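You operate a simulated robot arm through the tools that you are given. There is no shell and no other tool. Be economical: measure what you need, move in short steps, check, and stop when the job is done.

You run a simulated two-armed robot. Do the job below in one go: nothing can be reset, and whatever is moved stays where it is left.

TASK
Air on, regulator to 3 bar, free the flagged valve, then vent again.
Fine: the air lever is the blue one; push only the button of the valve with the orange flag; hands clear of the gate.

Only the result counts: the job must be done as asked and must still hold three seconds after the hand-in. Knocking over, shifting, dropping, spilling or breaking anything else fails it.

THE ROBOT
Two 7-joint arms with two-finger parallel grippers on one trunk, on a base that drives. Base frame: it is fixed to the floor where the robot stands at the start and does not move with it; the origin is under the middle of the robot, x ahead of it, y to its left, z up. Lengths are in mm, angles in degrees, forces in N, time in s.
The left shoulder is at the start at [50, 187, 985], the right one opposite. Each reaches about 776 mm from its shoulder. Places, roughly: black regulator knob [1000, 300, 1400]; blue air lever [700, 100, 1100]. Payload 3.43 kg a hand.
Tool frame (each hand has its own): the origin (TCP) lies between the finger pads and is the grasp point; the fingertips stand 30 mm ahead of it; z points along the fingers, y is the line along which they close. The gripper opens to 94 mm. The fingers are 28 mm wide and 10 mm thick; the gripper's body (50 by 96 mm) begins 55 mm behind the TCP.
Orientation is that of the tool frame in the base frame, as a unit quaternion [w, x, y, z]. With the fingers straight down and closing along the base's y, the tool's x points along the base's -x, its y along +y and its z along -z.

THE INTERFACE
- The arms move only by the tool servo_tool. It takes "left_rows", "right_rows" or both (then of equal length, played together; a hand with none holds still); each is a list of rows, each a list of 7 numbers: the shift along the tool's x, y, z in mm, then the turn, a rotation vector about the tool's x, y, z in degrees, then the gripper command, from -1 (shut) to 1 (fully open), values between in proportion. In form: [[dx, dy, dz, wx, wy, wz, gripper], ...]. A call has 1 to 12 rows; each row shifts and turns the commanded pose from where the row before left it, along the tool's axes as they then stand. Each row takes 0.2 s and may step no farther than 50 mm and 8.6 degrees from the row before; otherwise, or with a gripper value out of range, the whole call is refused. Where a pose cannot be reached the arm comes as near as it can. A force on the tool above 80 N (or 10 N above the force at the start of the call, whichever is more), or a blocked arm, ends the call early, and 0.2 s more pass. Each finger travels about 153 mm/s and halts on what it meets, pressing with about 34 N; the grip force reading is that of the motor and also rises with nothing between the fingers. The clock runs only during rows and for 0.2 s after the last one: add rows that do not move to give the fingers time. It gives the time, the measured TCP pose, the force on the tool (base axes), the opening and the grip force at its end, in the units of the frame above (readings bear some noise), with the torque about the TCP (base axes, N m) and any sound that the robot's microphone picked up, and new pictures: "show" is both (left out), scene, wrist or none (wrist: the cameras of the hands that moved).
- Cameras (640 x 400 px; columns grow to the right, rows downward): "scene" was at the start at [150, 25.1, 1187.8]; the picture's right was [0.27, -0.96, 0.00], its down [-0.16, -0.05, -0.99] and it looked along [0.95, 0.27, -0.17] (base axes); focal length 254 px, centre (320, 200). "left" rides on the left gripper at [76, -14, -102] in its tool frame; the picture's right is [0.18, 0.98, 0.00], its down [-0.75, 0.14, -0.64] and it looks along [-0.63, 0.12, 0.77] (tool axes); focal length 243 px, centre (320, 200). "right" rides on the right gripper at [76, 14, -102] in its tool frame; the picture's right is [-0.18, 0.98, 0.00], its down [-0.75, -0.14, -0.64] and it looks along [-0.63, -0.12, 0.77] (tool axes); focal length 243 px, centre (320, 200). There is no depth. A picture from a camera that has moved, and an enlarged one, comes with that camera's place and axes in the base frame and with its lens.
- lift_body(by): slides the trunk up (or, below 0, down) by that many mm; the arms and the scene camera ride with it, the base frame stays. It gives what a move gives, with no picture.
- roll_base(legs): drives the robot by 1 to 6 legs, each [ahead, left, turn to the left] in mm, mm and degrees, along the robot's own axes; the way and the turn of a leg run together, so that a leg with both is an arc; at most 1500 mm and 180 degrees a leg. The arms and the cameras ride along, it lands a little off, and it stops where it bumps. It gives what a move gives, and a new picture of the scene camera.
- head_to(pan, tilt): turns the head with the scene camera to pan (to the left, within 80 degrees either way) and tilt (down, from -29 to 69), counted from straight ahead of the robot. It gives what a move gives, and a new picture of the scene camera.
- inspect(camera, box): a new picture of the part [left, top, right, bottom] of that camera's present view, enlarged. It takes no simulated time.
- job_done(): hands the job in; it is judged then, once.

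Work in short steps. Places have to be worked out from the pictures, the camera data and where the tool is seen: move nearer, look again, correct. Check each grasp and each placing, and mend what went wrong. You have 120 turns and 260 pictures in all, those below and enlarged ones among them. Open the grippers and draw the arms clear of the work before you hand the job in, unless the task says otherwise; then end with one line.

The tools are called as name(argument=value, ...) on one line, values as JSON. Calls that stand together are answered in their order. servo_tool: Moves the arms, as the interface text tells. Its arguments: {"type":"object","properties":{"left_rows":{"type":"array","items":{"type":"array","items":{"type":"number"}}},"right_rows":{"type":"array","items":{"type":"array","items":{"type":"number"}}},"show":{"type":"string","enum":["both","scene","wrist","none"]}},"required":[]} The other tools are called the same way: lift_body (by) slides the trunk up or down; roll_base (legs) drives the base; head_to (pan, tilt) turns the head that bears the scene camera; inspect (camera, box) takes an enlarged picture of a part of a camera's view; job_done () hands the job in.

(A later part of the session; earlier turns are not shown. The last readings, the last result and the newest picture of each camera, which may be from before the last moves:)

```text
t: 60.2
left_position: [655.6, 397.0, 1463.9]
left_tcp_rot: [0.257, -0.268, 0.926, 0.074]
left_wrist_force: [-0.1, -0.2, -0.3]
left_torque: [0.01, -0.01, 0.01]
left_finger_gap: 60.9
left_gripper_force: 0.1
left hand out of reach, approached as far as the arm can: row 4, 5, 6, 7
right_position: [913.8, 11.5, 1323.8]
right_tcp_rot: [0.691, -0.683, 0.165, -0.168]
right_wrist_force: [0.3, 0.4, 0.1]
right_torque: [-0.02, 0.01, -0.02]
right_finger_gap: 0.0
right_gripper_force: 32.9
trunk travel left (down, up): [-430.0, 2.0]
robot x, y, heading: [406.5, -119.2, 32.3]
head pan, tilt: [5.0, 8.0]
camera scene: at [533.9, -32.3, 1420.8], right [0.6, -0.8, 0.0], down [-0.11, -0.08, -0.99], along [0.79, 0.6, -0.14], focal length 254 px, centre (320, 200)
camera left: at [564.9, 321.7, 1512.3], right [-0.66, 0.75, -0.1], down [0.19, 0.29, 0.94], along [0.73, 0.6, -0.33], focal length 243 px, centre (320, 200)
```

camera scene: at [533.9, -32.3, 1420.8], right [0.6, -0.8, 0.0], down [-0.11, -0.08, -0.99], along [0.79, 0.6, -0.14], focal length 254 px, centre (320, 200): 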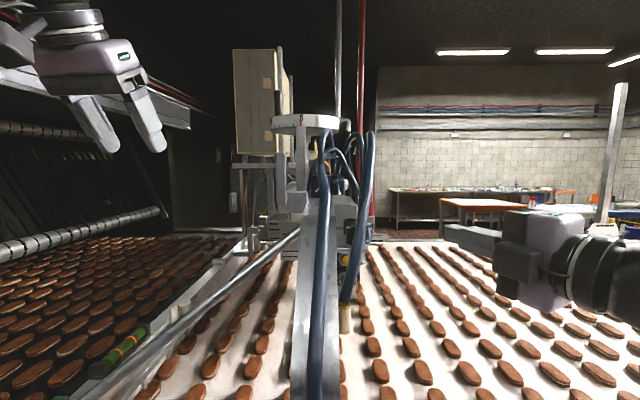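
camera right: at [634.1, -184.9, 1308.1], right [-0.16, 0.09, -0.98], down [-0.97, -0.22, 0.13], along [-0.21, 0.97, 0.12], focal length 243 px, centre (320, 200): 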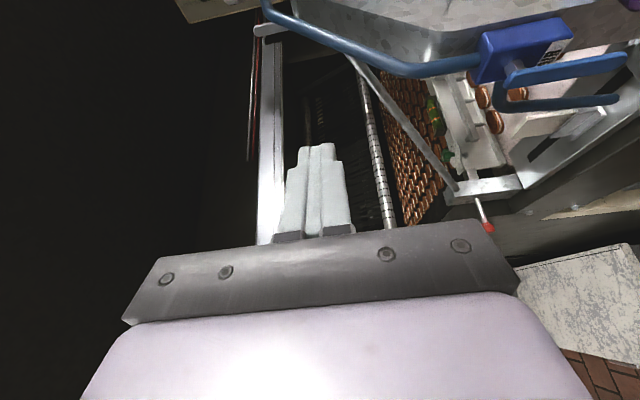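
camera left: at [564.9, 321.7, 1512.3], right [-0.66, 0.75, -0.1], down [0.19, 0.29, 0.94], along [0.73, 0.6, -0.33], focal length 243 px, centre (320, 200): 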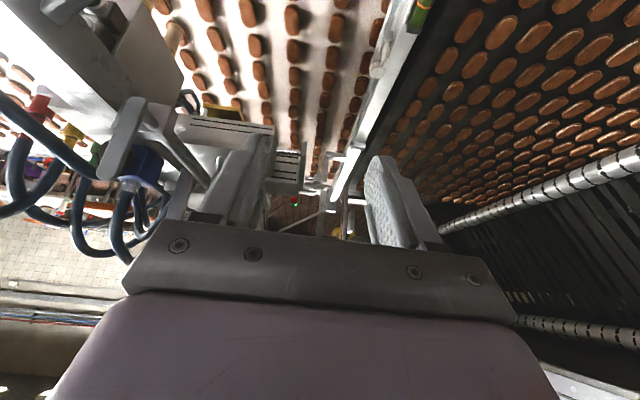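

Reach is limited at that height, so a full straddle grip isn't feasible. Alternative: press the tip corner on the knob's face off-centre and drag it round. I measure bar and hose positions precisely from the new camera places first.

inspect(camera="scene", box=[275, 140, 345, 210])

inspect(camera="left", box=[60, 60, 220, 270])

inspect(camera="right", box=[230, 40, 350, 180])

```text
5.71 times, centred on (310, 175) of scene
camera zoom: at [533.9, -32.3, 1420.8], right [0.6, -0.8, 0.0], down [-0.11, -0.08, -0.99], along [0.79, 0.6, -0.14], focal length 1454 px, centre (377, 343)
```

zoom: 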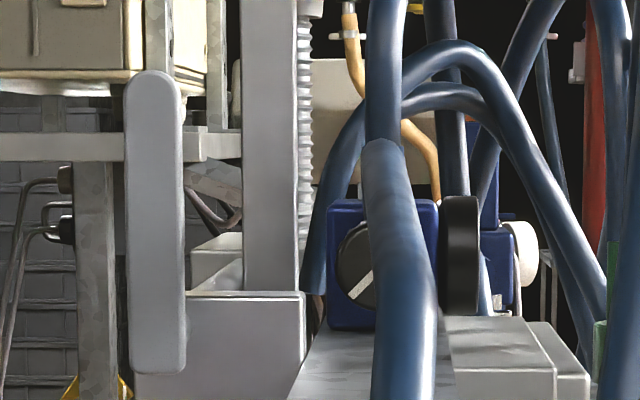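

```text
1.90 times, centred on (140, 165) of left
camera zoom: at [564.9, 321.7, 1512.3], right [-0.66, 0.75, -0.1], down [0.19, 0.29, 0.94], along [0.73, 0.6, -0.33], focal length 462 px, centre (663, 267)
```

zoom: 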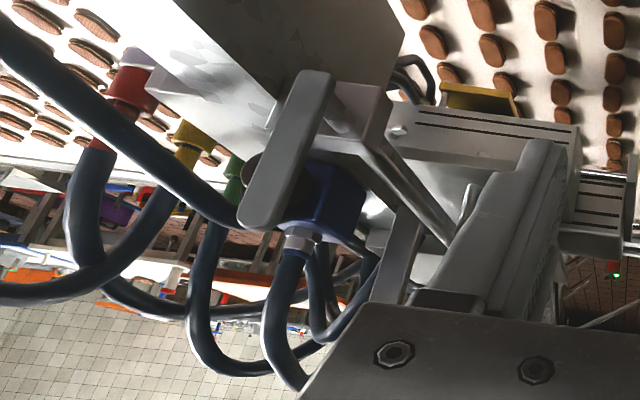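

```text
2.86 times, centred on (290, 110) of right
camera zoom: at [934.6, -115.6, 1308.4], right [-0.16, 0.09, -0.98], down [-0.97, -0.23, 0.13], along [-0.21, 0.97, 0.13], focal length 693 px, centre (406, 457)
```

zoom: 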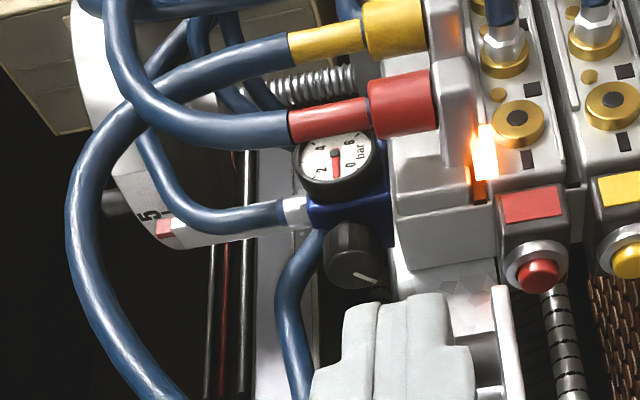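

Measured: flat bar n 888, t 188–208; supply hose above the knob; big hose at t≈350 high. The roomiest approach is with the right hand from the right side (yaw ≈55°), pressing a fingertip edge on the knob's face; its camera will also see the gauge. I drive ahead 50 mm more.

roll_base(legs=[[50, 0, 0]])

servo_tool(right_rows=[[25, 0, 30, 0, -8, 0, -1], [25, 0, 30, 0, -8, 0, -1], [25, -10, 30, 0, -8, 0, -1], [25, -10, 0, 0, 0, 0, -1], [0, 0, 0, 0, 0, 0, -1]])

```text
t: 61.1
left_position: [699.9, 423.2, 1463.4]
left_tcp_rot: [0.257, -0.267, 0.926, 0.074]
left_wrist_force: [-0.3, -0.1, -0.4]
left_torque: [-0.01, 0.0, 0.01]
left_finger_gap: 60.9
left_gripper_force: 0.1
right_position: [957.0, 38.5, 1322.9]
right_tcp_rot: [0.691, -0.684, 0.164, -0.167]
right_wrist_force: [1.2, 0.8, -0.3]
right_torque: [-0.03, -0.02, 0.02]
right_finger_gap: 0.0
right_gripper_force: 33.0
trunk travel left (down, up): [-430.0, 2.0]
robot x, y, heading: [452.9, -89.4, 32.2]
head pan, tilt: [5.0, 8.0]
camera scene: at [577.2, -5.1, 1420.6], right [0.6, -0.8, 0.0], down [-0.11, -0.08, -0.99], along [0.79, 0.6, -0.14], focal length 254 px, centre (320, 200)
```

scene: 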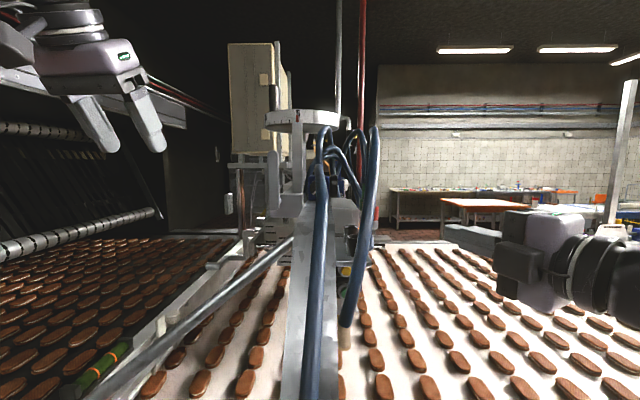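

```text
t: 62.4
left_position: [697.9, 423.2, 1464.2]
left_tcp_rot: [0.257, -0.267, 0.926, 0.073]
left_wrist_force: [-0.3, -0.1, 0.2]
left_torque: [-0.03, 0.0, -0.02]
left_finger_gap: 61.0
left_gripper_force: 0.2
right_position: [1079.3, 93.0, 1365.9]
right_tcp_rot: [0.71, -0.704, 0.018, -0.023]
right_wrist_force: [0.3, 0.0, -0.3]
right_torque: [0.03, 0.03, 0.0]
right_finger_gap: 0.0
right_gripper_force: 33.2
right hand out of reach, approached as far as the arm can: row 1, 2
trunk travel left (down, up): [-430.0, 2.0]
robot x, y, heading: [448.9, -93.0, 32.1]
head pan, tilt: [5.0, 8.0]
camera scene: at [576.2, -5.6, 1420.8], right [0.6, -0.8, 0.0], down [-0.11, -0.08, -0.99], along [0.79, 0.6, -0.14], focal length 254 px, centre (320, 200)
camera right: at [1151.1, -14.2, 1351.4], right [-0.18, 0.02, -0.98], down [-0.79, -0.6, 0.13], along [-0.59, 0.8, 0.12], focal length 243 px, centre (320, 200)
```

scene: 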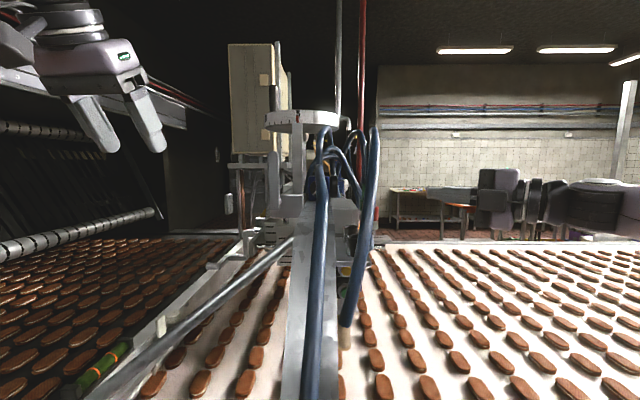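
right: 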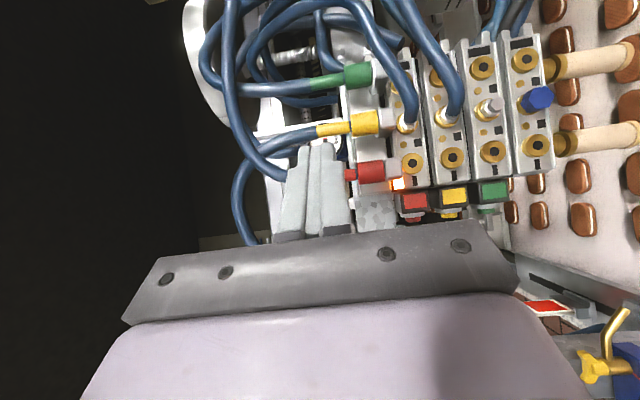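

Yaw is 55°, level, hand at (n 965, t 493). I move it left to a pre-touch place about 40 mm short of the knob face.

servo_tool(right_rows=[[-33, -2.5, 28, 0, 0, 0, -1], [-33, -2.5, 28, 0, 0, 0, -1], [-33, -2.5, 28, 0, 0, 0, -1], [-33, -2.5, 28, 0, 0, 0, -1], [0, 0, 0, 0, 0, 0, -1]])

inspect(camera="right", box=[160, 40, 420, 240])

inspect(camera="scene", box=[270, 110, 430, 230])

```text
t: 63.5
left_position: [699.5, 423.0, 1464.2]
left_tcp_rot: [0.256, -0.267, 0.926, 0.074]
left_wrist_force: [-0.1, 0.5, -0.1]
left_torque: [-0.01, -0.02, 0.02]
left_finger_gap: 61.0
left_gripper_force: 0.0
right_position: [955.4, 211.4, 1376.2]
right_tcp_rot: [0.71, -0.703, 0.019, -0.023]
right_wrist_force: [-0.2, -0.5, -0.1]
right_torque: [0.01, 0.02, -0.02]
right_finger_gap: 0.1
right_gripper_force: 33.0
trunk travel left (down, up): [-430.0, 2.0]
robot x, y, heading: [448.8, -91.7, 32.4]
head pan, tilt: [5.0, 8.0]
camera scene: at [576.5, -6.3, 1420.8], right [0.6, -0.8, 0.0], down [-0.11, -0.08, -0.99], along [0.79, 0.6, -0.14], focal length 254 px, centre (320, 200)
camera right: at [1025.7, 104.5, 1361.8], right [-0.18, 0.02, -0.98], down [-0.79, -0.6, 0.13], along [-0.59, 0.8, 0.12], focal length 243 px, centre (320, 200)
```

scene: 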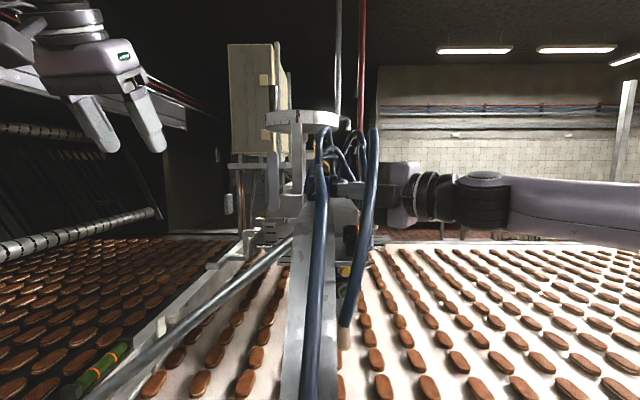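
right: 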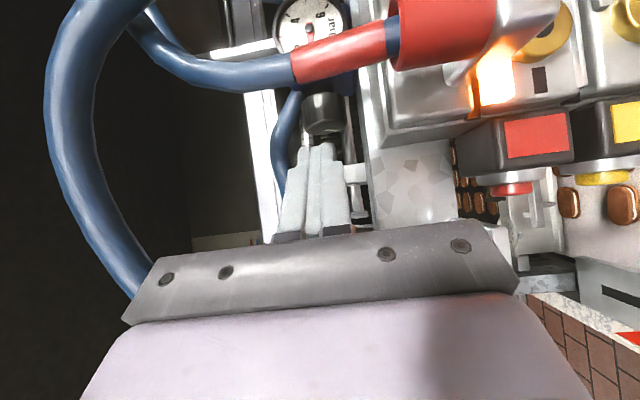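

```text
2.00 times, centred on (290, 140) of right
camera zoom: at [1025.7, 104.5, 1361.8], right [-0.18, 0.02, -0.98], down [-0.79, -0.6, 0.13], along [-0.59, 0.8, 0.12], focal length 485 px, centre (380, 320)
```

zoom: 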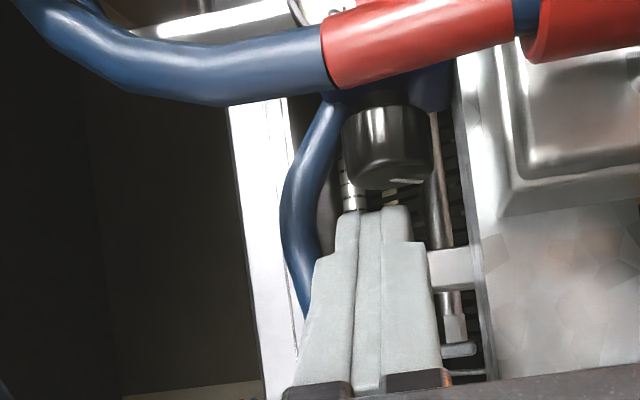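

```text
3.33 times, centred on (350, 170) of scene
camera zoom: at [576.5, -6.3, 1420.8], right [0.6, -0.8, 0.0], down [-0.11, -0.08, -0.99], along [0.79, 0.6, -0.14], focal length 848 px, centre (220, 300)
```

zoom: 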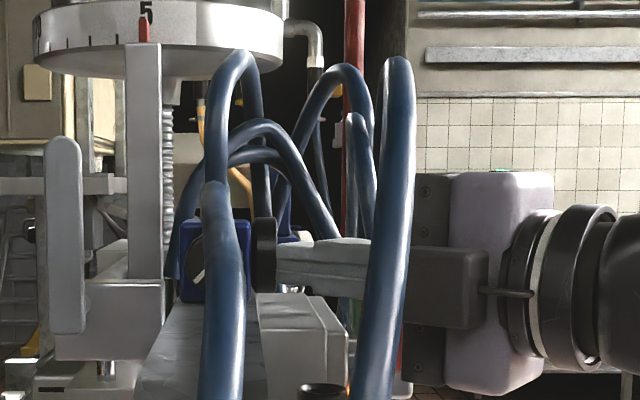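

The hand is as planned; knob centre ≈ (n 964 face, t 265, z 1373). I move the tip in front of the knob's right half, just short of contact.

servo_tool(right_rows=[[-5, -1, 11, 0, 0, 0, -1], [-5, -1, 11, 0, 0, 0, -1], [-5, -1, 11, 0, 0, 0, -1], [0, 0, 0, 0, 0, 0, -1]])

inspect(camera="right", box=[240, 20, 400, 160])

inspect(camera="scene", box=[300, 150, 360, 200])

```text
t: 64.5
left_position: [698.5, 422.9, 1463.7]
left_tcp_rot: [0.256, -0.268, 0.926, 0.075]
left_wrist_force: [0.7, -1.1, 0.0]
left_torque: [0.0, 0.01, 0.03]
left_finger_gap: 61.2
left_gripper_force: 0.1
right_position: [942.3, 246.0, 1380.3]
right_tcp_rot: [0.711, -0.703, 0.018, -0.024]
right_wrist_force: [0.4, 0.6, -0.2]
right_torque: [-0.01, -0.01, 0.0]
right_finger_gap: 0.0
right_gripper_force: 32.7
trunk travel left (down, up): [-430.0, 2.0]
robot x, y, heading: [447.7, -93.4, 32.1]
head pan, tilt: [5.0, 8.0]
camera scene: at [576.2, -6.0, 1420.8], right [0.6, -0.8, 0.0], down [-0.11, -0.08, -0.99], along [0.79, 0.6, -0.14], focal length 254 px, centre (320, 200)
camera right: at [1012.2, 138.6, 1365.2], right [-0.18, 0.02, -0.98], down [-0.79, -0.6, 0.13], along [-0.59, 0.8, 0.12], focal length 243 px, centre (320, 200)
```

scene: 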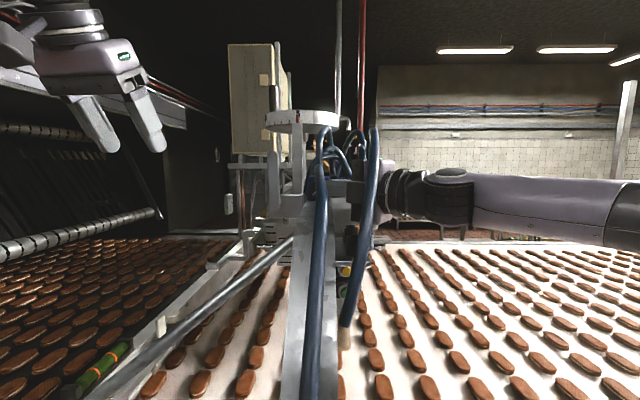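
right: 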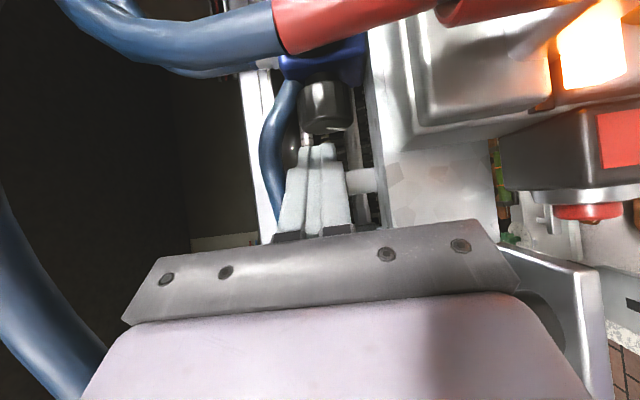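

```text
2.86 times, centred on (320, 90) of right
camera zoom: at [1012.2, 138.6, 1365.2], right [-0.18, 0.02, -0.98], down [-0.79, -0.6, 0.13], along [-0.59, 0.8, 0.12], focal length 693 px, centre (320, 514)
```

zoom: 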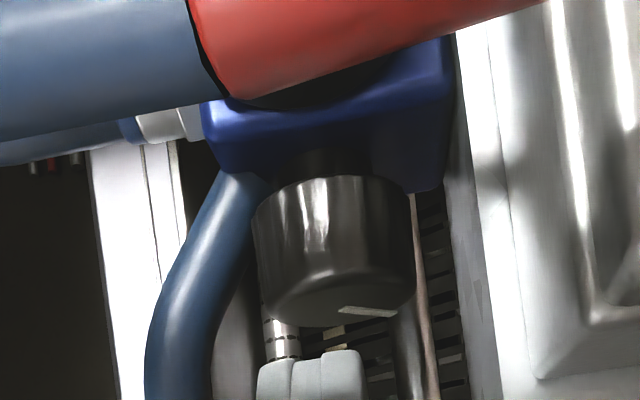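

```text
8.00 times, centred on (330, 175) of scene
camera zoom: at [576.2, -6.0, 1420.8], right [0.6, -0.8, 0.0], down [-0.11, -0.08, -0.99], along [0.79, 0.6, -0.14], focal length 2036 px, centre (240, 400)
```

zoom: 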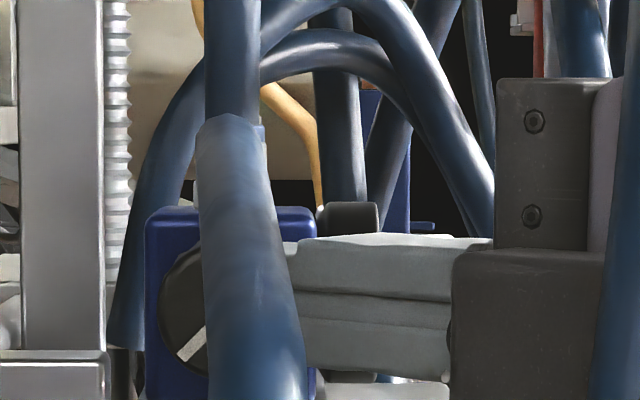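

Tip is ~5 mm above the knob centre line and a few mm from the face. I press in along the knob axis about 16 mm and read the force.

servo_tool(right_rows=[[5, 0, 3.5, 0, 0, 0, -1], [5, 0, 3.5, 0, 0, 0, -1], [3, 0, 2.2, 0, 0, 0, -1], [0, 0, 0, 0, 0, 0, -1]], show="wrist")

```text
t: 65.5
left_position: [695.3, 418.5, 1467.0]
left_tcp_rot: [0.259, -0.267, 0.925, 0.076]
left_wrist_force: [0.8, 0.6, 0.7]
left_torque: [0.0, 0.0, -0.04]
left_finger_gap: 61.2
left_gripper_force: 0.1
right_position: [948.2, 251.6, 1379.7]
right_tcp_rot: [0.71, -0.703, 0.013, -0.021]
right_wrist_force: [-22.5, -26.7, -13.1]
right_torque: [-0.54, 0.13, 0.23]
right_finger_gap: 0.0
right_gripper_force: 33.2
trunk travel left (down, up): [-430.0, 2.0]
robot x, y, heading: [449.6, -95.1, 32.4]
head pan, tilt: [5.0, 8.0]
camera right: at [1020.2, 144.3, 1366.0], right [-0.17, 0.02, -0.98], down [-0.78, -0.61, 0.13], along [-0.59, 0.8, 0.12], focal length 243 px, centre (320, 200)
```

right: 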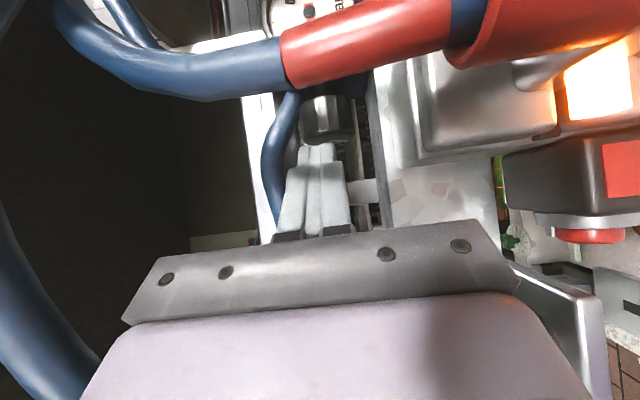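

Contact at ~33 N on the face. I drag downward 16 mm (clockwise on the right side) and watch.

servo_tool(right_rows=[[0, 4, 0, 0, 0, 0, -1], [0, 4, 0, 0, 0, 0, -1], [0, 4, 0, 0, 0, 0, -1], [0, 4, 0, 0, 0, 0, -1], [0, 0, 0, 0, 0, 0, -1]], show="wrist")

inspect(camera="scene", box=[300, 150, 360, 200])

inspect(camera="right", box=[240, 0, 400, 140])

```text
t: 66.8
left_position: [694.0, 418.9, 1467.9]
left_tcp_rot: [0.259, -0.266, 0.925, 0.075]
left_wrist_force: [-0.8, -0.3, -0.7]
left_torque: [-0.01, 0.0, -0.01]
left_finger_gap: 61.2
left_gripper_force: 0.2
right_position: [949.6, 250.8, 1370.7]
right_tcp_rot: [0.713, -0.7, 0.015, -0.024]
right_wrist_force: [-18.1, -16.7, 12.1]
right_torque: [0.44, -0.06, 0.26]
right_finger_gap: 0.0
right_gripper_force: 33.2
trunk travel left (down, up): [-430.0, 2.0]
robot x, y, heading: [451.2, -95.5, 32.3]
head pan, tilt: [5.0, 8.0]
camera right: at [1019.8, 143.4, 1355.4], right [-0.17, 0.03, -0.98], down [-0.79, -0.6, 0.12], along [-0.59, 0.8, 0.12], focal length 243 px, centre (320, 200)
```

right: 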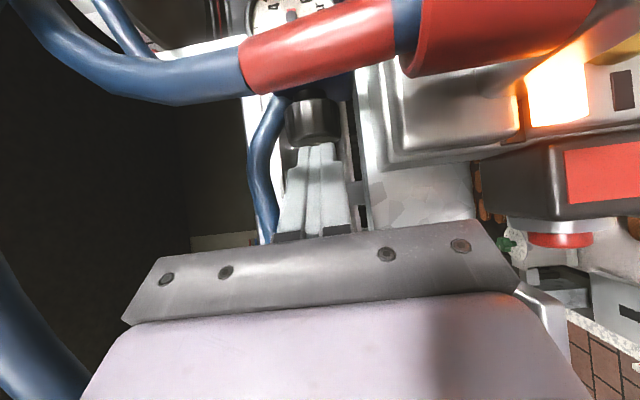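

```text
8.00 times, centred on (330, 175) of scene
camera zoom: at [571.1, -10.1, 1421.7], right [0.6, -0.8, 0.0], down [-0.11, -0.08, -0.99], along [0.79, 0.6, -0.13], focal length 2036 px, centre (240, 400)
```

zoom: 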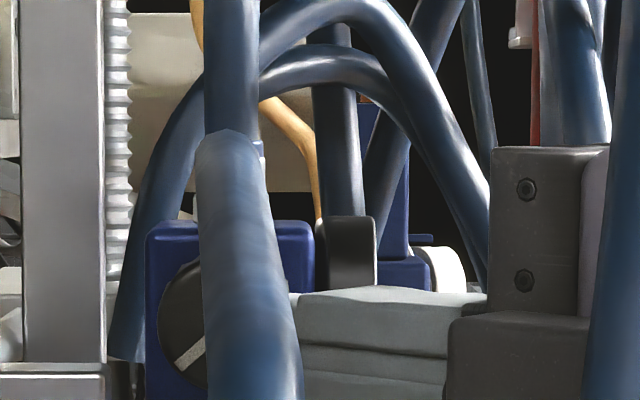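

```text
2.86 times, centred on (320, 70) of right
camera zoom: at [1019.8, 143.4, 1355.4], right [-0.17, 0.03, -0.98], down [-0.79, -0.6, 0.12], along [-0.59, 0.8, 0.12], focal length 693 px, centre (320, 571)
```

zoom: 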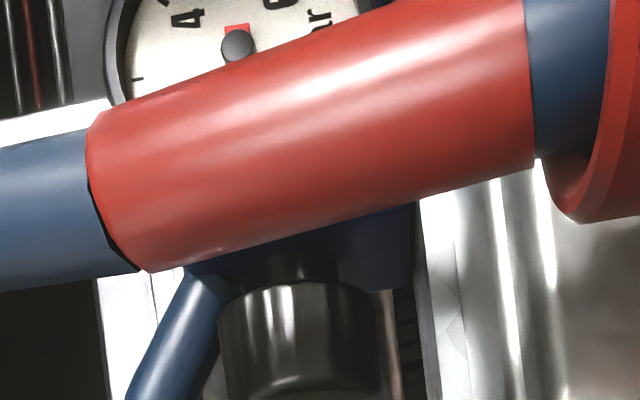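

The tip mostly slipped (tangential 12 N). I back off, go up, and press harder (~60 N) before dragging again.

servo_tool(right_rows=[[-12.2, 0, -8.7, 0, 0, 0, -1], [1, -17, -1.5, 0, 0, 0, -1], [9, 0, 6.5, 0, 0, 0, -1], [5, 0, 3.5, 0, 0, 0, -1], [3, 0, 2, 0, 0, 0, -1], [0, 0, 0, 0, 0, 0, -1]], show="none")

servo_tool(right_rows=[[0, 4, 0, 0, 0, 0, -1], [0, 4, 0, 0, 0, 0, -1], [0, 4, 0, 0, 0, 0, -1], [0, 4, 0, 0, 0, 0, -1], [0, 4, 0, 0, 0, 0, -1], [0, 0, 0, 0, 0, 0, -1]], show="wrist")

inspect(camera="scene", box=[300, 150, 360, 200])

```text
t: 68.2
left_position: [694.0, 413.5, 1468.9]
left_tcp_rot: [0.26, -0.266, 0.925, 0.076]
left_wrist_force: [-0.5, -0.5, 0.8]
left_torque: [0.04, 0.02, -0.01]
left_finger_gap: 60.8
left_gripper_force: 0.1
right_position: [949.6, 248.0, 1382.1]
right_tcp_rot: [0.709, -0.704, 0.009, -0.018]
right_wrist_force: [-32.2, -45.4, -17.3]
right_torque: [-0.8, 0.11, 0.25]
right_finger_gap: 0.0
right_gripper_force: 33.2
trunk travel left (down, up): [-430.0, 2.0]
robot x, y, heading: [452.8, -92.8, 32.3]
head pan, tilt: [5.0, 8.0]
```

```text
t: 69.5
left_position: [691.7, 416.7, 1468.1]
left_tcp_rot: [0.261, -0.267, 0.925, 0.077]
left_wrist_force: [-0.3, -0.6, 0.2]
left_torque: [-0.03, -0.01, -0.02]
left_finger_gap: 61.1
left_gripper_force: 0.0
right_position: [948.0, 250.1, 1372.7]
right_tcp_rot: [0.715, -0.698, 0.01, -0.022]
right_wrist_force: [-28.5, -27.7, 16.7]
right_torque: [0.69, -0.13, 0.39]
right_finger_gap: 0.0
right_gripper_force: 33.2
trunk travel left (down, up): [-430.0, 2.0]
robot x, y, heading: [451.2, -88.0, 32.2]
head pan, tilt: [5.0, 8.0]
camera right: at [1021.4, 143.5, 1357.6], right [-0.17, 0.03, -0.99], down [-0.78, -0.61, 0.11], along [-0.6, 0.79, 0.13], focal length 243 px, centre (320, 200)
```

right: 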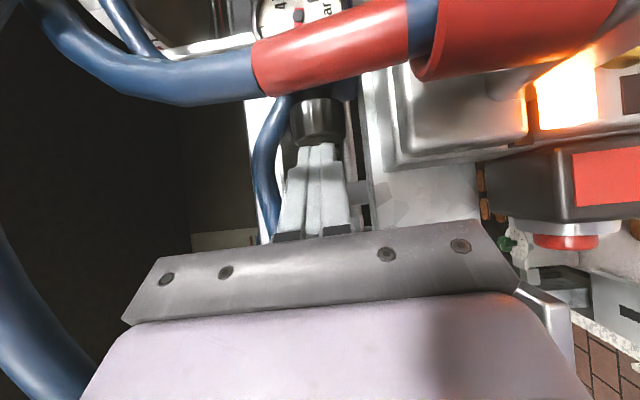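

```text
8.00 times, centred on (330, 175) of scene
camera zoom: at [568.5, -12.6, 1422.1], right [0.6, -0.8, 0.0], down [-0.1, -0.08, -0.99], along [0.79, 0.6, -0.13], focal length 2036 px, centre (240, 400)
```

zoom: 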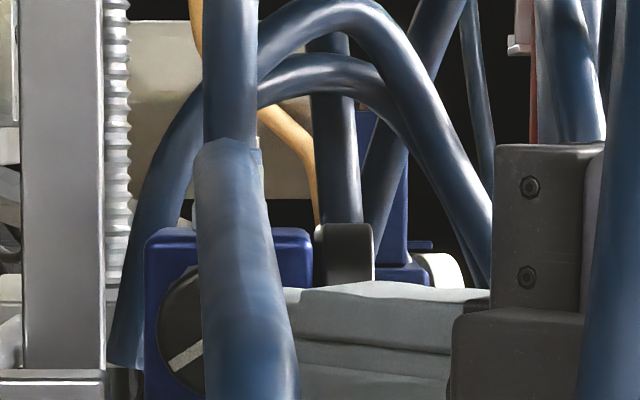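

The mark did turn clockwise ~8°. I repeat longer, harder strokes in one call.

servo_tool(right_rows=[[-12.2, 0, -8.7, 0, 0, 0, -1], [1, -13, -1.4, 0, 0, 0, -1], [0, -13, 0, 0, 0, 0, -1], [9, 0, 6.5, 0, 0, 0, -1], [5, 0, 3.5, 0, 0, 0, -1], [0.8, 5, 0.6, 0, 0, 0, -1], [0.8, 5, 0.6, 0, 0, 0, -1], [0.8, 5, 0.6, 0, 0, 0, -1], [0.8, 5, 0.6, 0, 0, 0, -1], [0.8, 5, 0.6, 0, 0, 0, -1], [0.8, 5, 0.6, 0, 0, 0, -1], [0, 0, 0, 0, 0, 0, -1]], show="none")

inspect(camera="scene", box=[300, 150, 360, 200])

```text
t: 72.2
left_position: [693.3, 410.5, 1471.4]
left_tcp_rot: [0.261, -0.266, 0.925, 0.078]
left_wrist_force: [1.0, 0.0, -0.1]
left_torque: [-0.02, -0.05, -0.01]
left_finger_gap: 61.4
left_gripper_force: 0.0
right_position: [963.3, 245.2, 1369.6]
right_tcp_rot: [0.718, -0.696, 0.015, -0.027]
right_wrist_force: [-18.5, -52.9, 17.5]
right_torque: [0.71, 0.25, 0.38]
right_finger_gap: 0.2
right_gripper_force: 32.8
trunk travel left (down, up): [-430.0, 2.0]
robot x, y, heading: [453.3, -89.5, 32.0]
head pan, tilt: [5.0, 8.0]
```

```text
8.00 times, centred on (330, 175) of scene
camera zoom: at [570.8, -17.9, 1422.3], right [0.6, -0.8, -0.01], down [-0.11, -0.07, -0.99], along [0.79, 0.6, -0.13], focal length 2036 px, centre (240, 400)
```

zoom: 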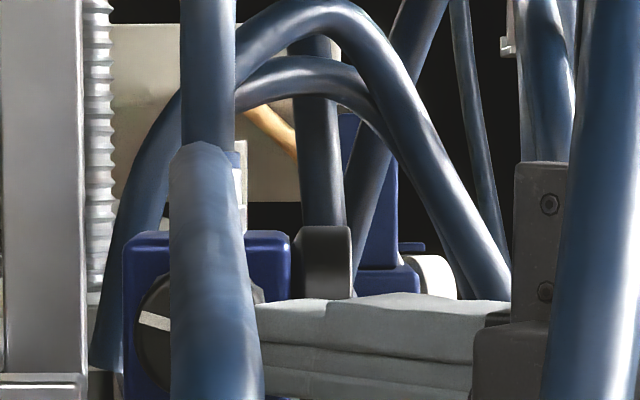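

A big turn this time: the mark went from lower-left to slightly above left (~65° total). I back off from the knob and look at the gauge.

servo_tool(right_rows=[[-12, 0, -9, 0, 0, 0, -1], [-8, 0, -15, 0, 0, 0, -1], [0, 0, -35, 0, 0, 0, -1], [0, 0, -35, 0, 0, 0, -1], [0, 0, -35, 0, 0, 0, -1], [0, 0, 0, 0, 0, 0, -1]], show="wrist")

inspect(camera="right", box=[200, 0, 360, 100])

inspect(camera="scene", box=[300, 150, 360, 200])

```text
t: 73.5
left_position: [698.5, 424.2, 1465.0]
left_tcp_rot: [0.257, -0.268, 0.925, 0.073]
left_wrist_force: [0.7, 0.2, -0.2]
left_torque: [-0.02, -0.03, -0.03]
left_finger_gap: 61.2
left_gripper_force: 0.1
right_position: [942.1, 133.5, 1353.7]
right_tcp_rot: [0.709, -0.704, 0.017, -0.022]
right_wrist_force: [-0.5, 0.3, -0.5]
right_torque: [-0.01, 0.01, -0.02]
right_finger_gap: 0.0
right_gripper_force: 33.5
trunk travel left (down, up): [-430.0, 2.0]
robot x, y, heading: [453.7, -93.9, 32.3]
head pan, tilt: [5.0, 8.0]
camera right: at [1012.4, 25.8, 1340.1], right [-0.18, 0.02, -0.98], down [-0.79, -0.6, 0.13], along [-0.59, 0.8, 0.12], focal length 243 px, centre (320, 200)
```

right: 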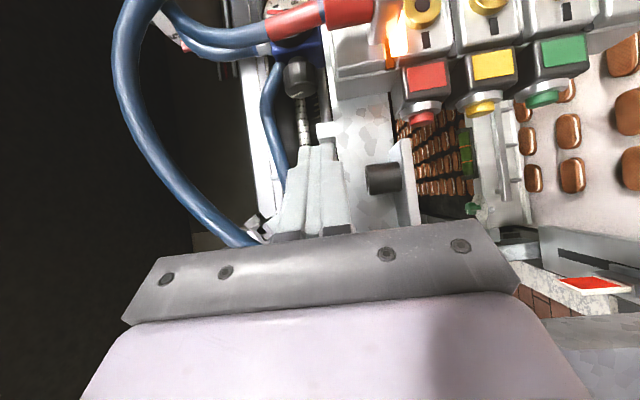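

```text
4.00 times, centred on (280, 50) of right
camera zoom: at [1012.4, 25.8, 1340.1], right [-0.18, 0.02, -0.98], down [-0.79, -0.6, 0.13], along [-0.59, 0.8, 0.12], focal length 970 px, centre (480, 800)
```

zoom: 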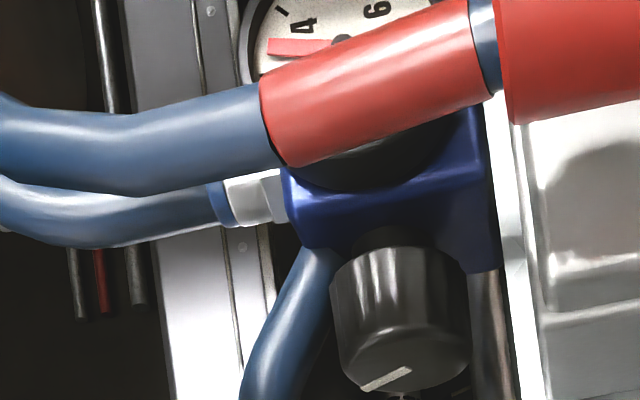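

```text
8.00 times, centred on (330, 175) of scene
camera zoom: at [576.2, -5.0, 1420.7], right [0.6, -0.8, 0.0], down [-0.11, -0.08, -0.99], along [0.79, 0.6, -0.14], focal length 2036 px, centre (240, 400)
```

zoom: 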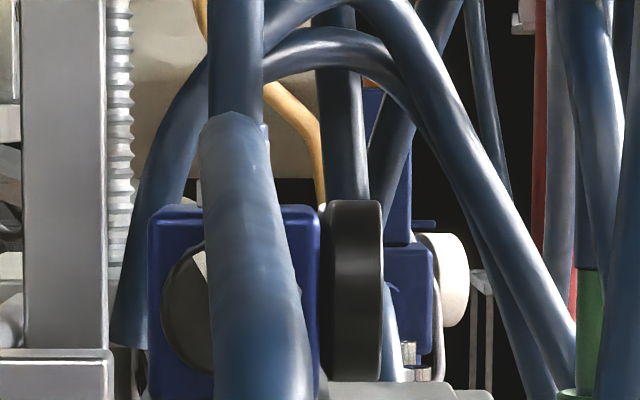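

The knob turned further as I withdrew (mark near the top); gauge seems ~3.3. I move the hand back for a clear view of the dial.

servo_tool(right_rows=[[-18, 8, -36, 0, 6, 0, -1], [-18, 8, -36, 0, 6, 0, -1], [-18, 8, -36, 0, 6, 0, -1], [-18, 8, -36, 0, 6, 0, -1], [0, 0, 0, 0, 0, 0, -1]], show="wrist")

inspect(camera="right", box=[250, 30, 330, 100])

```text
t: 74.8
left_position: [698.5, 422.6, 1464.9]
left_tcp_rot: [0.256, -0.267, 0.926, 0.074]
left_wrist_force: [-0.6, 0.0, -0.8]
left_torque: [0.0, -0.02, -0.01]
left_finger_gap: 61.2
left_gripper_force: 0.1
right_position: [853.2, 16.2, 1330.3]
right_tcp_rot: [0.691, -0.683, 0.165, -0.171]
right_wrist_force: [0.1, -1.4, -0.1]
right_torque: [0.0, -0.05, 0.01]
right_finger_gap: 0.1
right_gripper_force: 32.7
right hand out of reach, approached as far as the arm can: row 4
trunk travel left (down, up): [-430.0, 2.0]
robot x, y, heading: [453.3, -95.2, 32.1]
head pan, tilt: [5.0, 8.0]
camera right: at [874.3, -109.8, 1315.1], right [-0.16, 0.09, -0.98], down [-0.97, -0.22, 0.13], along [-0.21, 0.97, 0.13], focal length 243 px, centre (320, 200)
```

right: 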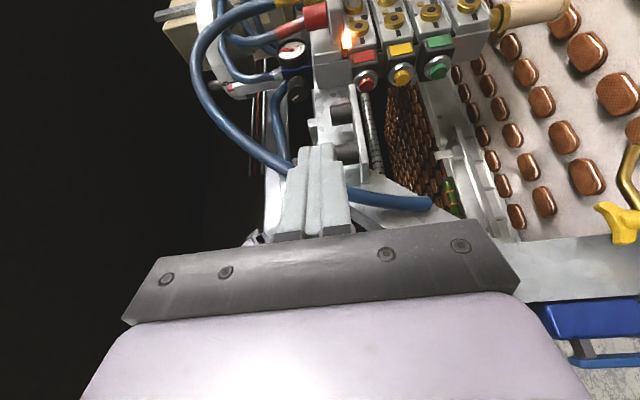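

```text
5.71 times, centred on (290, 65) of right
camera zoom: at [874.3, -109.8, 1315.1], right [-0.16, 0.09, -0.98], down [-0.97, -0.22, 0.13], along [-0.21, 0.97, 0.13], focal length 1386 px, centre (491, 971)
```

zoom: 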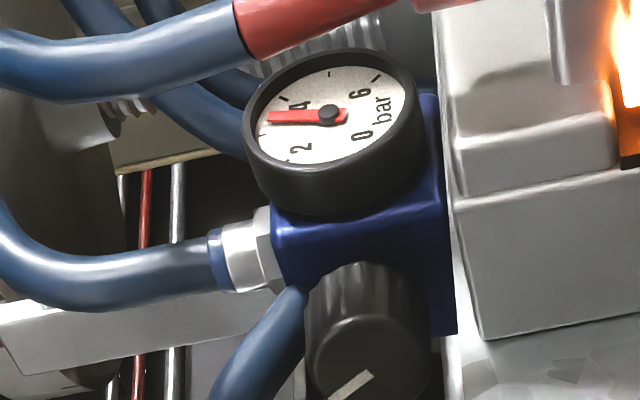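

inspect(camera="right", box=[278, 36, 306, 60])

```text
16.00 times, centred on (292, 48) of right
camera zoom: at [874.3, -109.8, 1315.1], right [-0.16, 0.09, -0.98], down [-0.97, -0.22, 0.13], along [-0.21, 0.97, 0.13], focal length 3882 px, centre (768, 2632)
```

zoom: 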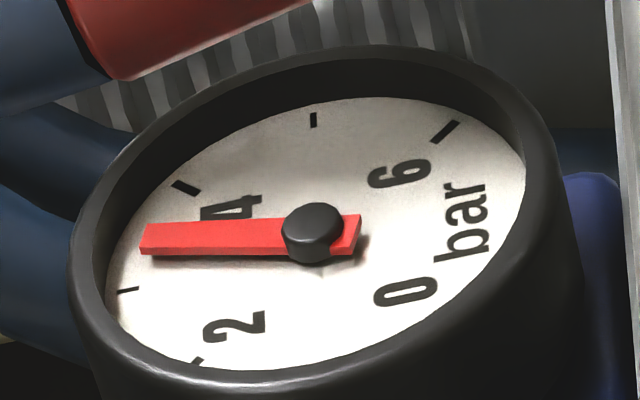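

The dial reads ≈3.5 bar (45° per bar, 3 at top). I need about 23° counter-clockwise, i.e. upward strokes on the right side of the face. I bring the hand back to the pre-touch zone.

servo_tool(right_rows=[[18, -8, 36, 0, -6, 0, -1], [18, -8, 36, 0, -6, 0, -1], [18, -8, 36, 0, -6, 0, -1], [18, -8, 36, 0, -6, 0, -1], [0, 0, 0, 0, 0, 0, -1]], show="none")

```text
t: 76.0
left_position: [698.0, 423.1, 1463.7]
left_tcp_rot: [0.258, -0.267, 0.925, 0.074]
left_wrist_force: [-0.4, 0.2, -0.4]
left_torque: [0.0, 0.02, 0.03]
left_finger_gap: 61.3
left_gripper_force: 0.1
right_position: [966.1, 130.2, 1363.4]
right_tcp_rot: [0.71, -0.704, 0.017, -0.024]
right_wrist_force: [-0.1, -0.9, -0.2]
right_torque: [0.0, -0.03, -0.01]
right_finger_gap: 0.0
right_gripper_force: 33.4
trunk travel left (down, up): [-430.0, 2.0]
robot x, y, heading: [453.6, -88.4, 32.3]
head pan, tilt: [5.0, 8.0]
```

At (n 888, t 402). I approach, press ~55 N on the right half low, stroke up 18 mm, then back off.

servo_tool(right_rows=[[-10.3, -0.5, 37.5, 0, 0, 0, -1], [-10.3, -0.5, 37.5, 0, 0, 0, -1], [-10.3, 0, 37.5, 0, 0, 0, -1], [9, 0, 6.4, 0, 0, 0, -1], [9, 0, 6.3, 0, 0, 0, -1], [0, 0, 0, 0, 0, 0, -1], [0, -4.5, 0, 0, 0, 0, -1], [0, -4.5, 0, 0, 0, 0, -1], [0, -4.5, 0, 0, 0, 0, -1], [0, -4.5, 0, 0, 0, 0, -1], [-16, 0, -11, 0, 0, 0, -1], [0, 0, 0, 0, 0, 0, -1]], show="wrist")

inspect(camera="scene", box=[300, 150, 360, 200])

```text
t: 78.5
left_position: [698.4, 423.0, 1465.4]
left_tcp_rot: [0.257, -0.268, 0.926, 0.074]
left_wrist_force: [0.0, 1.1, 0.3]
left_torque: [0.01, -0.01, -0.04]
left_finger_gap: 61.1
left_gripper_force: 0.0
right_position: [942.9, 246.2, 1386.3]
right_tcp_rot: [0.711, -0.703, 0.019, -0.024]
right_wrist_force: [0.0, -0.3, -0.4]
right_torque: [0.0, -0.01, 0.01]
right_finger_gap: 0.0
right_gripper_force: 33.1
trunk travel left (down, up): [-430.0, 2.0]
robot x, y, heading: [454.6, -93.2, 32.0]
head pan, tilt: [5.0, 8.0]
camera right: at [1013.7, 138.7, 1372.0], right [-0.17, 0.02, -0.98], down [-0.79, -0.6, 0.13], along [-0.58, 0.8, 0.12], focal length 243 px, centre (320, 200)
```

right: 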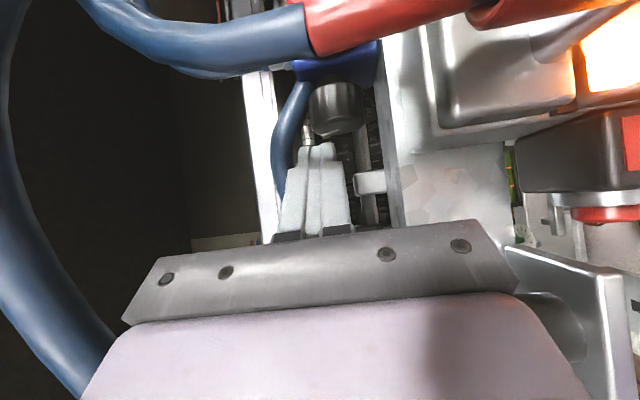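

```text
8.00 times, centred on (330, 175) of scene
camera zoom: at [575.8, -5.2, 1421.0], right [0.6, -0.8, 0.0], down [-0.11, -0.08, -0.99], along [0.79, 0.6, -0.14], focal length 2036 px, centre (240, 400)
```

zoom: 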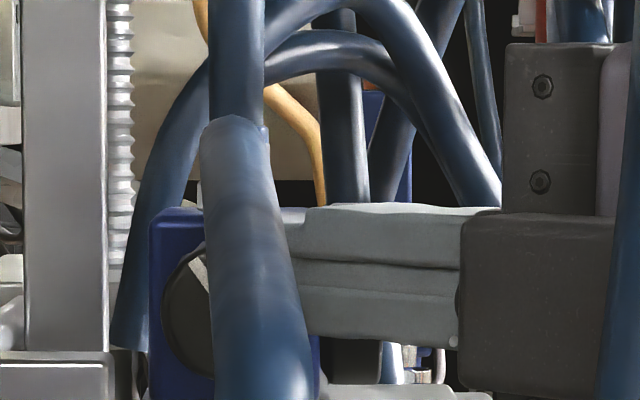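

The mark moved back ~9°. I repeat the same upward stroke.

servo_tool(right_rows=[[0, 10, 0, 0, 0, 0, -1], [0, 10, 0, 0, 0, 0, -1], [9, 0, 6.2, 0, 0, 0, -1], [8, 0, 5.5, 0, 0, 0, -1], [0, 0, 0, 0, 0, 0, -1], [0, -4.5, 0, 0, 0, 0, -1], [0, -4.5, 0, 0, 0, 0, -1], [0, -4.5, 0, 0, 0, 0, -1], [0, -4.5, 0, 0, 0, 0, -1], [-16, 0, -11, 0, 0, 0, -1], [0, 0, 0, 0, 0, 0, -1]], show="none")

inspect(camera="scene", box=[300, 150, 360, 200])

```text
t: 81.0
left_position: [699.5, 423.3, 1463.7]
left_tcp_rot: [0.258, -0.266, 0.926, 0.074]
left_wrist_force: [0.3, -0.4, -0.4]
left_torque: [0.01, -0.02, 0.03]
left_finger_gap: 60.7
left_gripper_force: 0.1
right_position: [946.0, 246.3, 1386.2]
right_tcp_rot: [0.711, -0.703, 0.019, -0.025]
right_wrist_force: [-0.6, 0.2, 0.3]
right_torque: [0.03, -0.01, 0.02]
right_finger_gap: 0.0
right_gripper_force: 32.7
trunk travel left (down, up): [-430.0, 2.0]
robot x, y, heading: [452.3, -93.5, 32.3]
head pan, tilt: [5.0, 8.0]
```

```text
8.00 times, centred on (330, 175) of scene
camera zoom: at [576.0, -5.6, 1421.1], right [0.6, -0.8, 0.0], down [-0.11, -0.08, -0.99], along [0.79, 0.6, -0.14], focal length 2036 px, centre (240, 400)
```

zoom: 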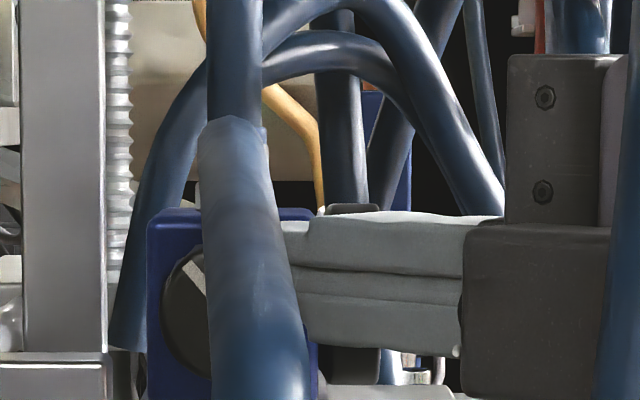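

About 5° more. One more stroke, then I check the gauge.

servo_tool(right_rows=[[0, 10, 0, 0, 0, 0, -1], [0, 10, 0, 0, 0, 0, -1], [9, 0, 6.2, 0, 0, 0, -1], [8, 0, 5.5, 0, 0, 0, -1], [1.5, 0, 1, 0, 0, 0, -1], [0, -4.5, 0, 0, 0, 0, -1], [0, -4.5, 0, 0, 0, 0, -1], [0, -4.5, 0, 0, 0, 0, -1], [0, -5.5, 0, 0, 0, 0, -1], [-18, 0, -13, 0, 0, 0, -1], [0, 0, 0, 0, 0, 0, -1]], show="none")

inspect(camera="scene", box=[300, 150, 360, 200])

servo_tool(right_rows=[[10.3, 2, -37.5, 0, 0, 0, -1], [10.3, 2, -37.5, 0, 0, 0, -1], [10.3, 2, -37.5, 0, 0, 0, -1], [-18, 8, -36, 0, 6, 0, -1], [-18, 8, -36, 0, 6, 0, -1], [-18, 8, -36, 0, 6, 0, -1], [-18, 8, -36, 0, 6, 0, -1], [0, 0, 0, 0, 0, 0, -1]], show="none")

inspect(camera="right", box=[264, 24, 324, 72])

```text
t: 83.3
left_position: [699.0, 422.7, 1464.5]
left_tcp_rot: [0.258, -0.267, 0.926, 0.075]
left_wrist_force: [0.6, -0.1, 0.2]
left_torque: [-0.01, 0.01, 0.04]
left_finger_gap: 61.2
left_gripper_force: 0.0
right_position: [946.0, 246.2, 1384.4]
right_tcp_rot: [0.712, -0.702, 0.019, -0.027]
right_wrist_force: [-0.2, -0.3, -1.1]
right_torque: [0.0, 0.02, -0.03]
right_finger_gap: 0.0
right_gripper_force: 33.3
trunk travel left (down, up): [-430.0, 2.0]
robot x, y, heading: [454.4, -93.9, 32.3]
head pan, tilt: [5.0, 8.0]
```

```text
8.00 times, centred on (330, 175) of scene
camera zoom: at [576.3, -5.7, 1421.1], right [0.6, -0.8, 0.0], down [-0.11, -0.08, -0.99], along [0.79, 0.6, -0.14], focal length 2036 px, centre (240, 400)
```

zoom: 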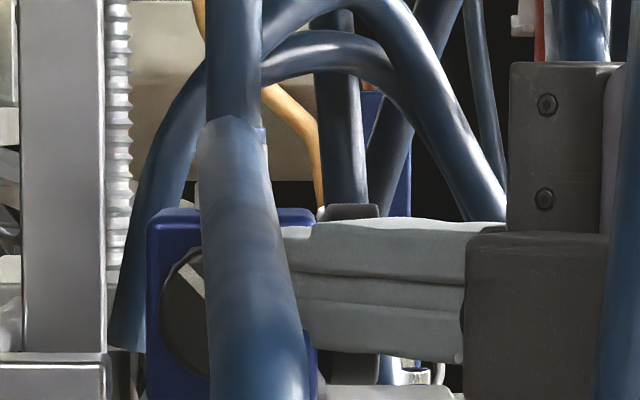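

```text
t: 85.2
left_position: [699.0, 422.6, 1463.6]
left_tcp_rot: [0.256, -0.268, 0.926, 0.075]
left_wrist_force: [0.2, 0.0, 0.1]
left_torque: [0.04, -0.05, -0.01]
left_finger_gap: 61.2
left_gripper_force: 0.1
right_position: [868.5, 9.1, 1342.4]
right_tcp_rot: [0.691, -0.683, 0.166, -0.169]
right_wrist_force: [0.1, -0.1, 0.0]
right_torque: [0.05, -0.02, 0.0]
right_finger_gap: 0.3
right_gripper_force: 33.5
trunk travel left (down, up): [-430.0, 2.0]
robot x, y, heading: [450.4, -95.0, 32.0]
head pan, tilt: [5.0, 8.0]
```

```text
8.33 times, centred on (294, 48) of right
camera zoom: at [890.4, -117.5, 1326.8], right [-0.16, 0.09, -0.98], down [-0.97, -0.22, 0.13], along [-0.21, 0.97, 0.13], focal length 2022 px, centre (537, 1467)
```

zoom: 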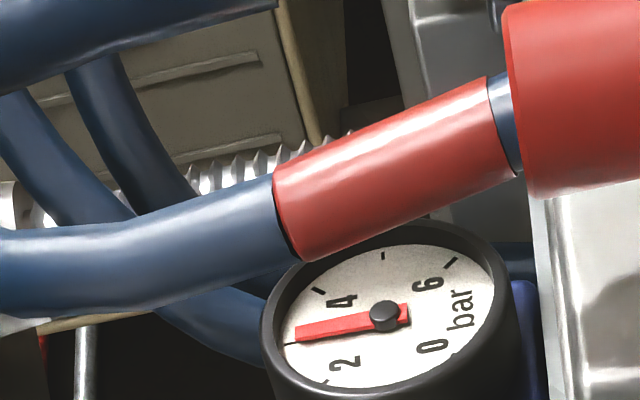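

inspect(camera="right", box=[286, 50, 316, 74])

```text
16.00 times, centred on (301, 62) of right
camera zoom: at [890.4, -117.5, 1326.8], right [-0.16, 0.09, -0.98], down [-0.97, -0.22, 0.13], along [-0.21, 0.97, 0.13], focal length 3882 px, centre (624, 2408)
```

zoom: 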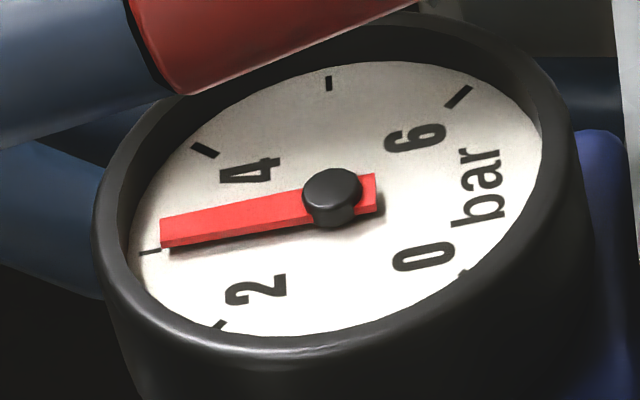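

The gauge now reads ≈3.07 bar — good. Next the red button; I take the current right-camera picture to locate it.

inspect(camera="right", box=[300, 20, 460, 140])

inspect(camera="scene", box=[300, 180, 420, 300])

```text
3.33 times, centred on (380, 80) of right
camera zoom: at [890.4, -117.5, 1326.8], right [-0.16, 0.09, -0.98], down [-0.97, -0.22, 0.13], along [-0.21, 0.97, 0.13], focal length 809 px, centre (120, 600)
```

zoom: 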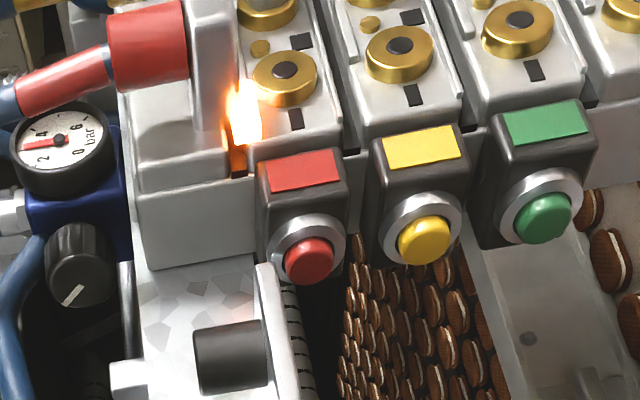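

```text
3.33 times, centred on (360, 240) of scene
camera zoom: at [576.4, -5.5, 1420.7], right [0.6, -0.8, 0.0], down [-0.11, -0.08, -0.99], along [0.79, 0.6, -0.14], focal length 848 px, centre (187, 67)
```

zoom: 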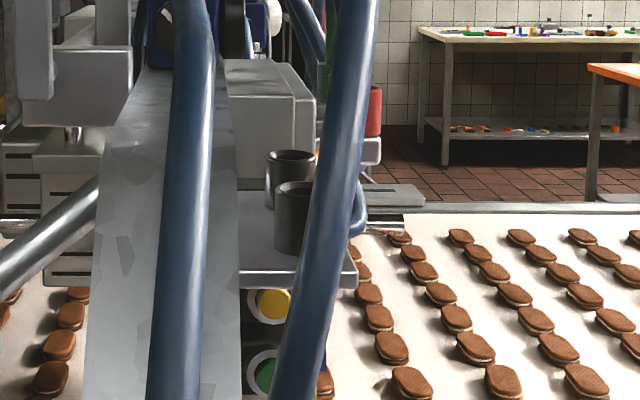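

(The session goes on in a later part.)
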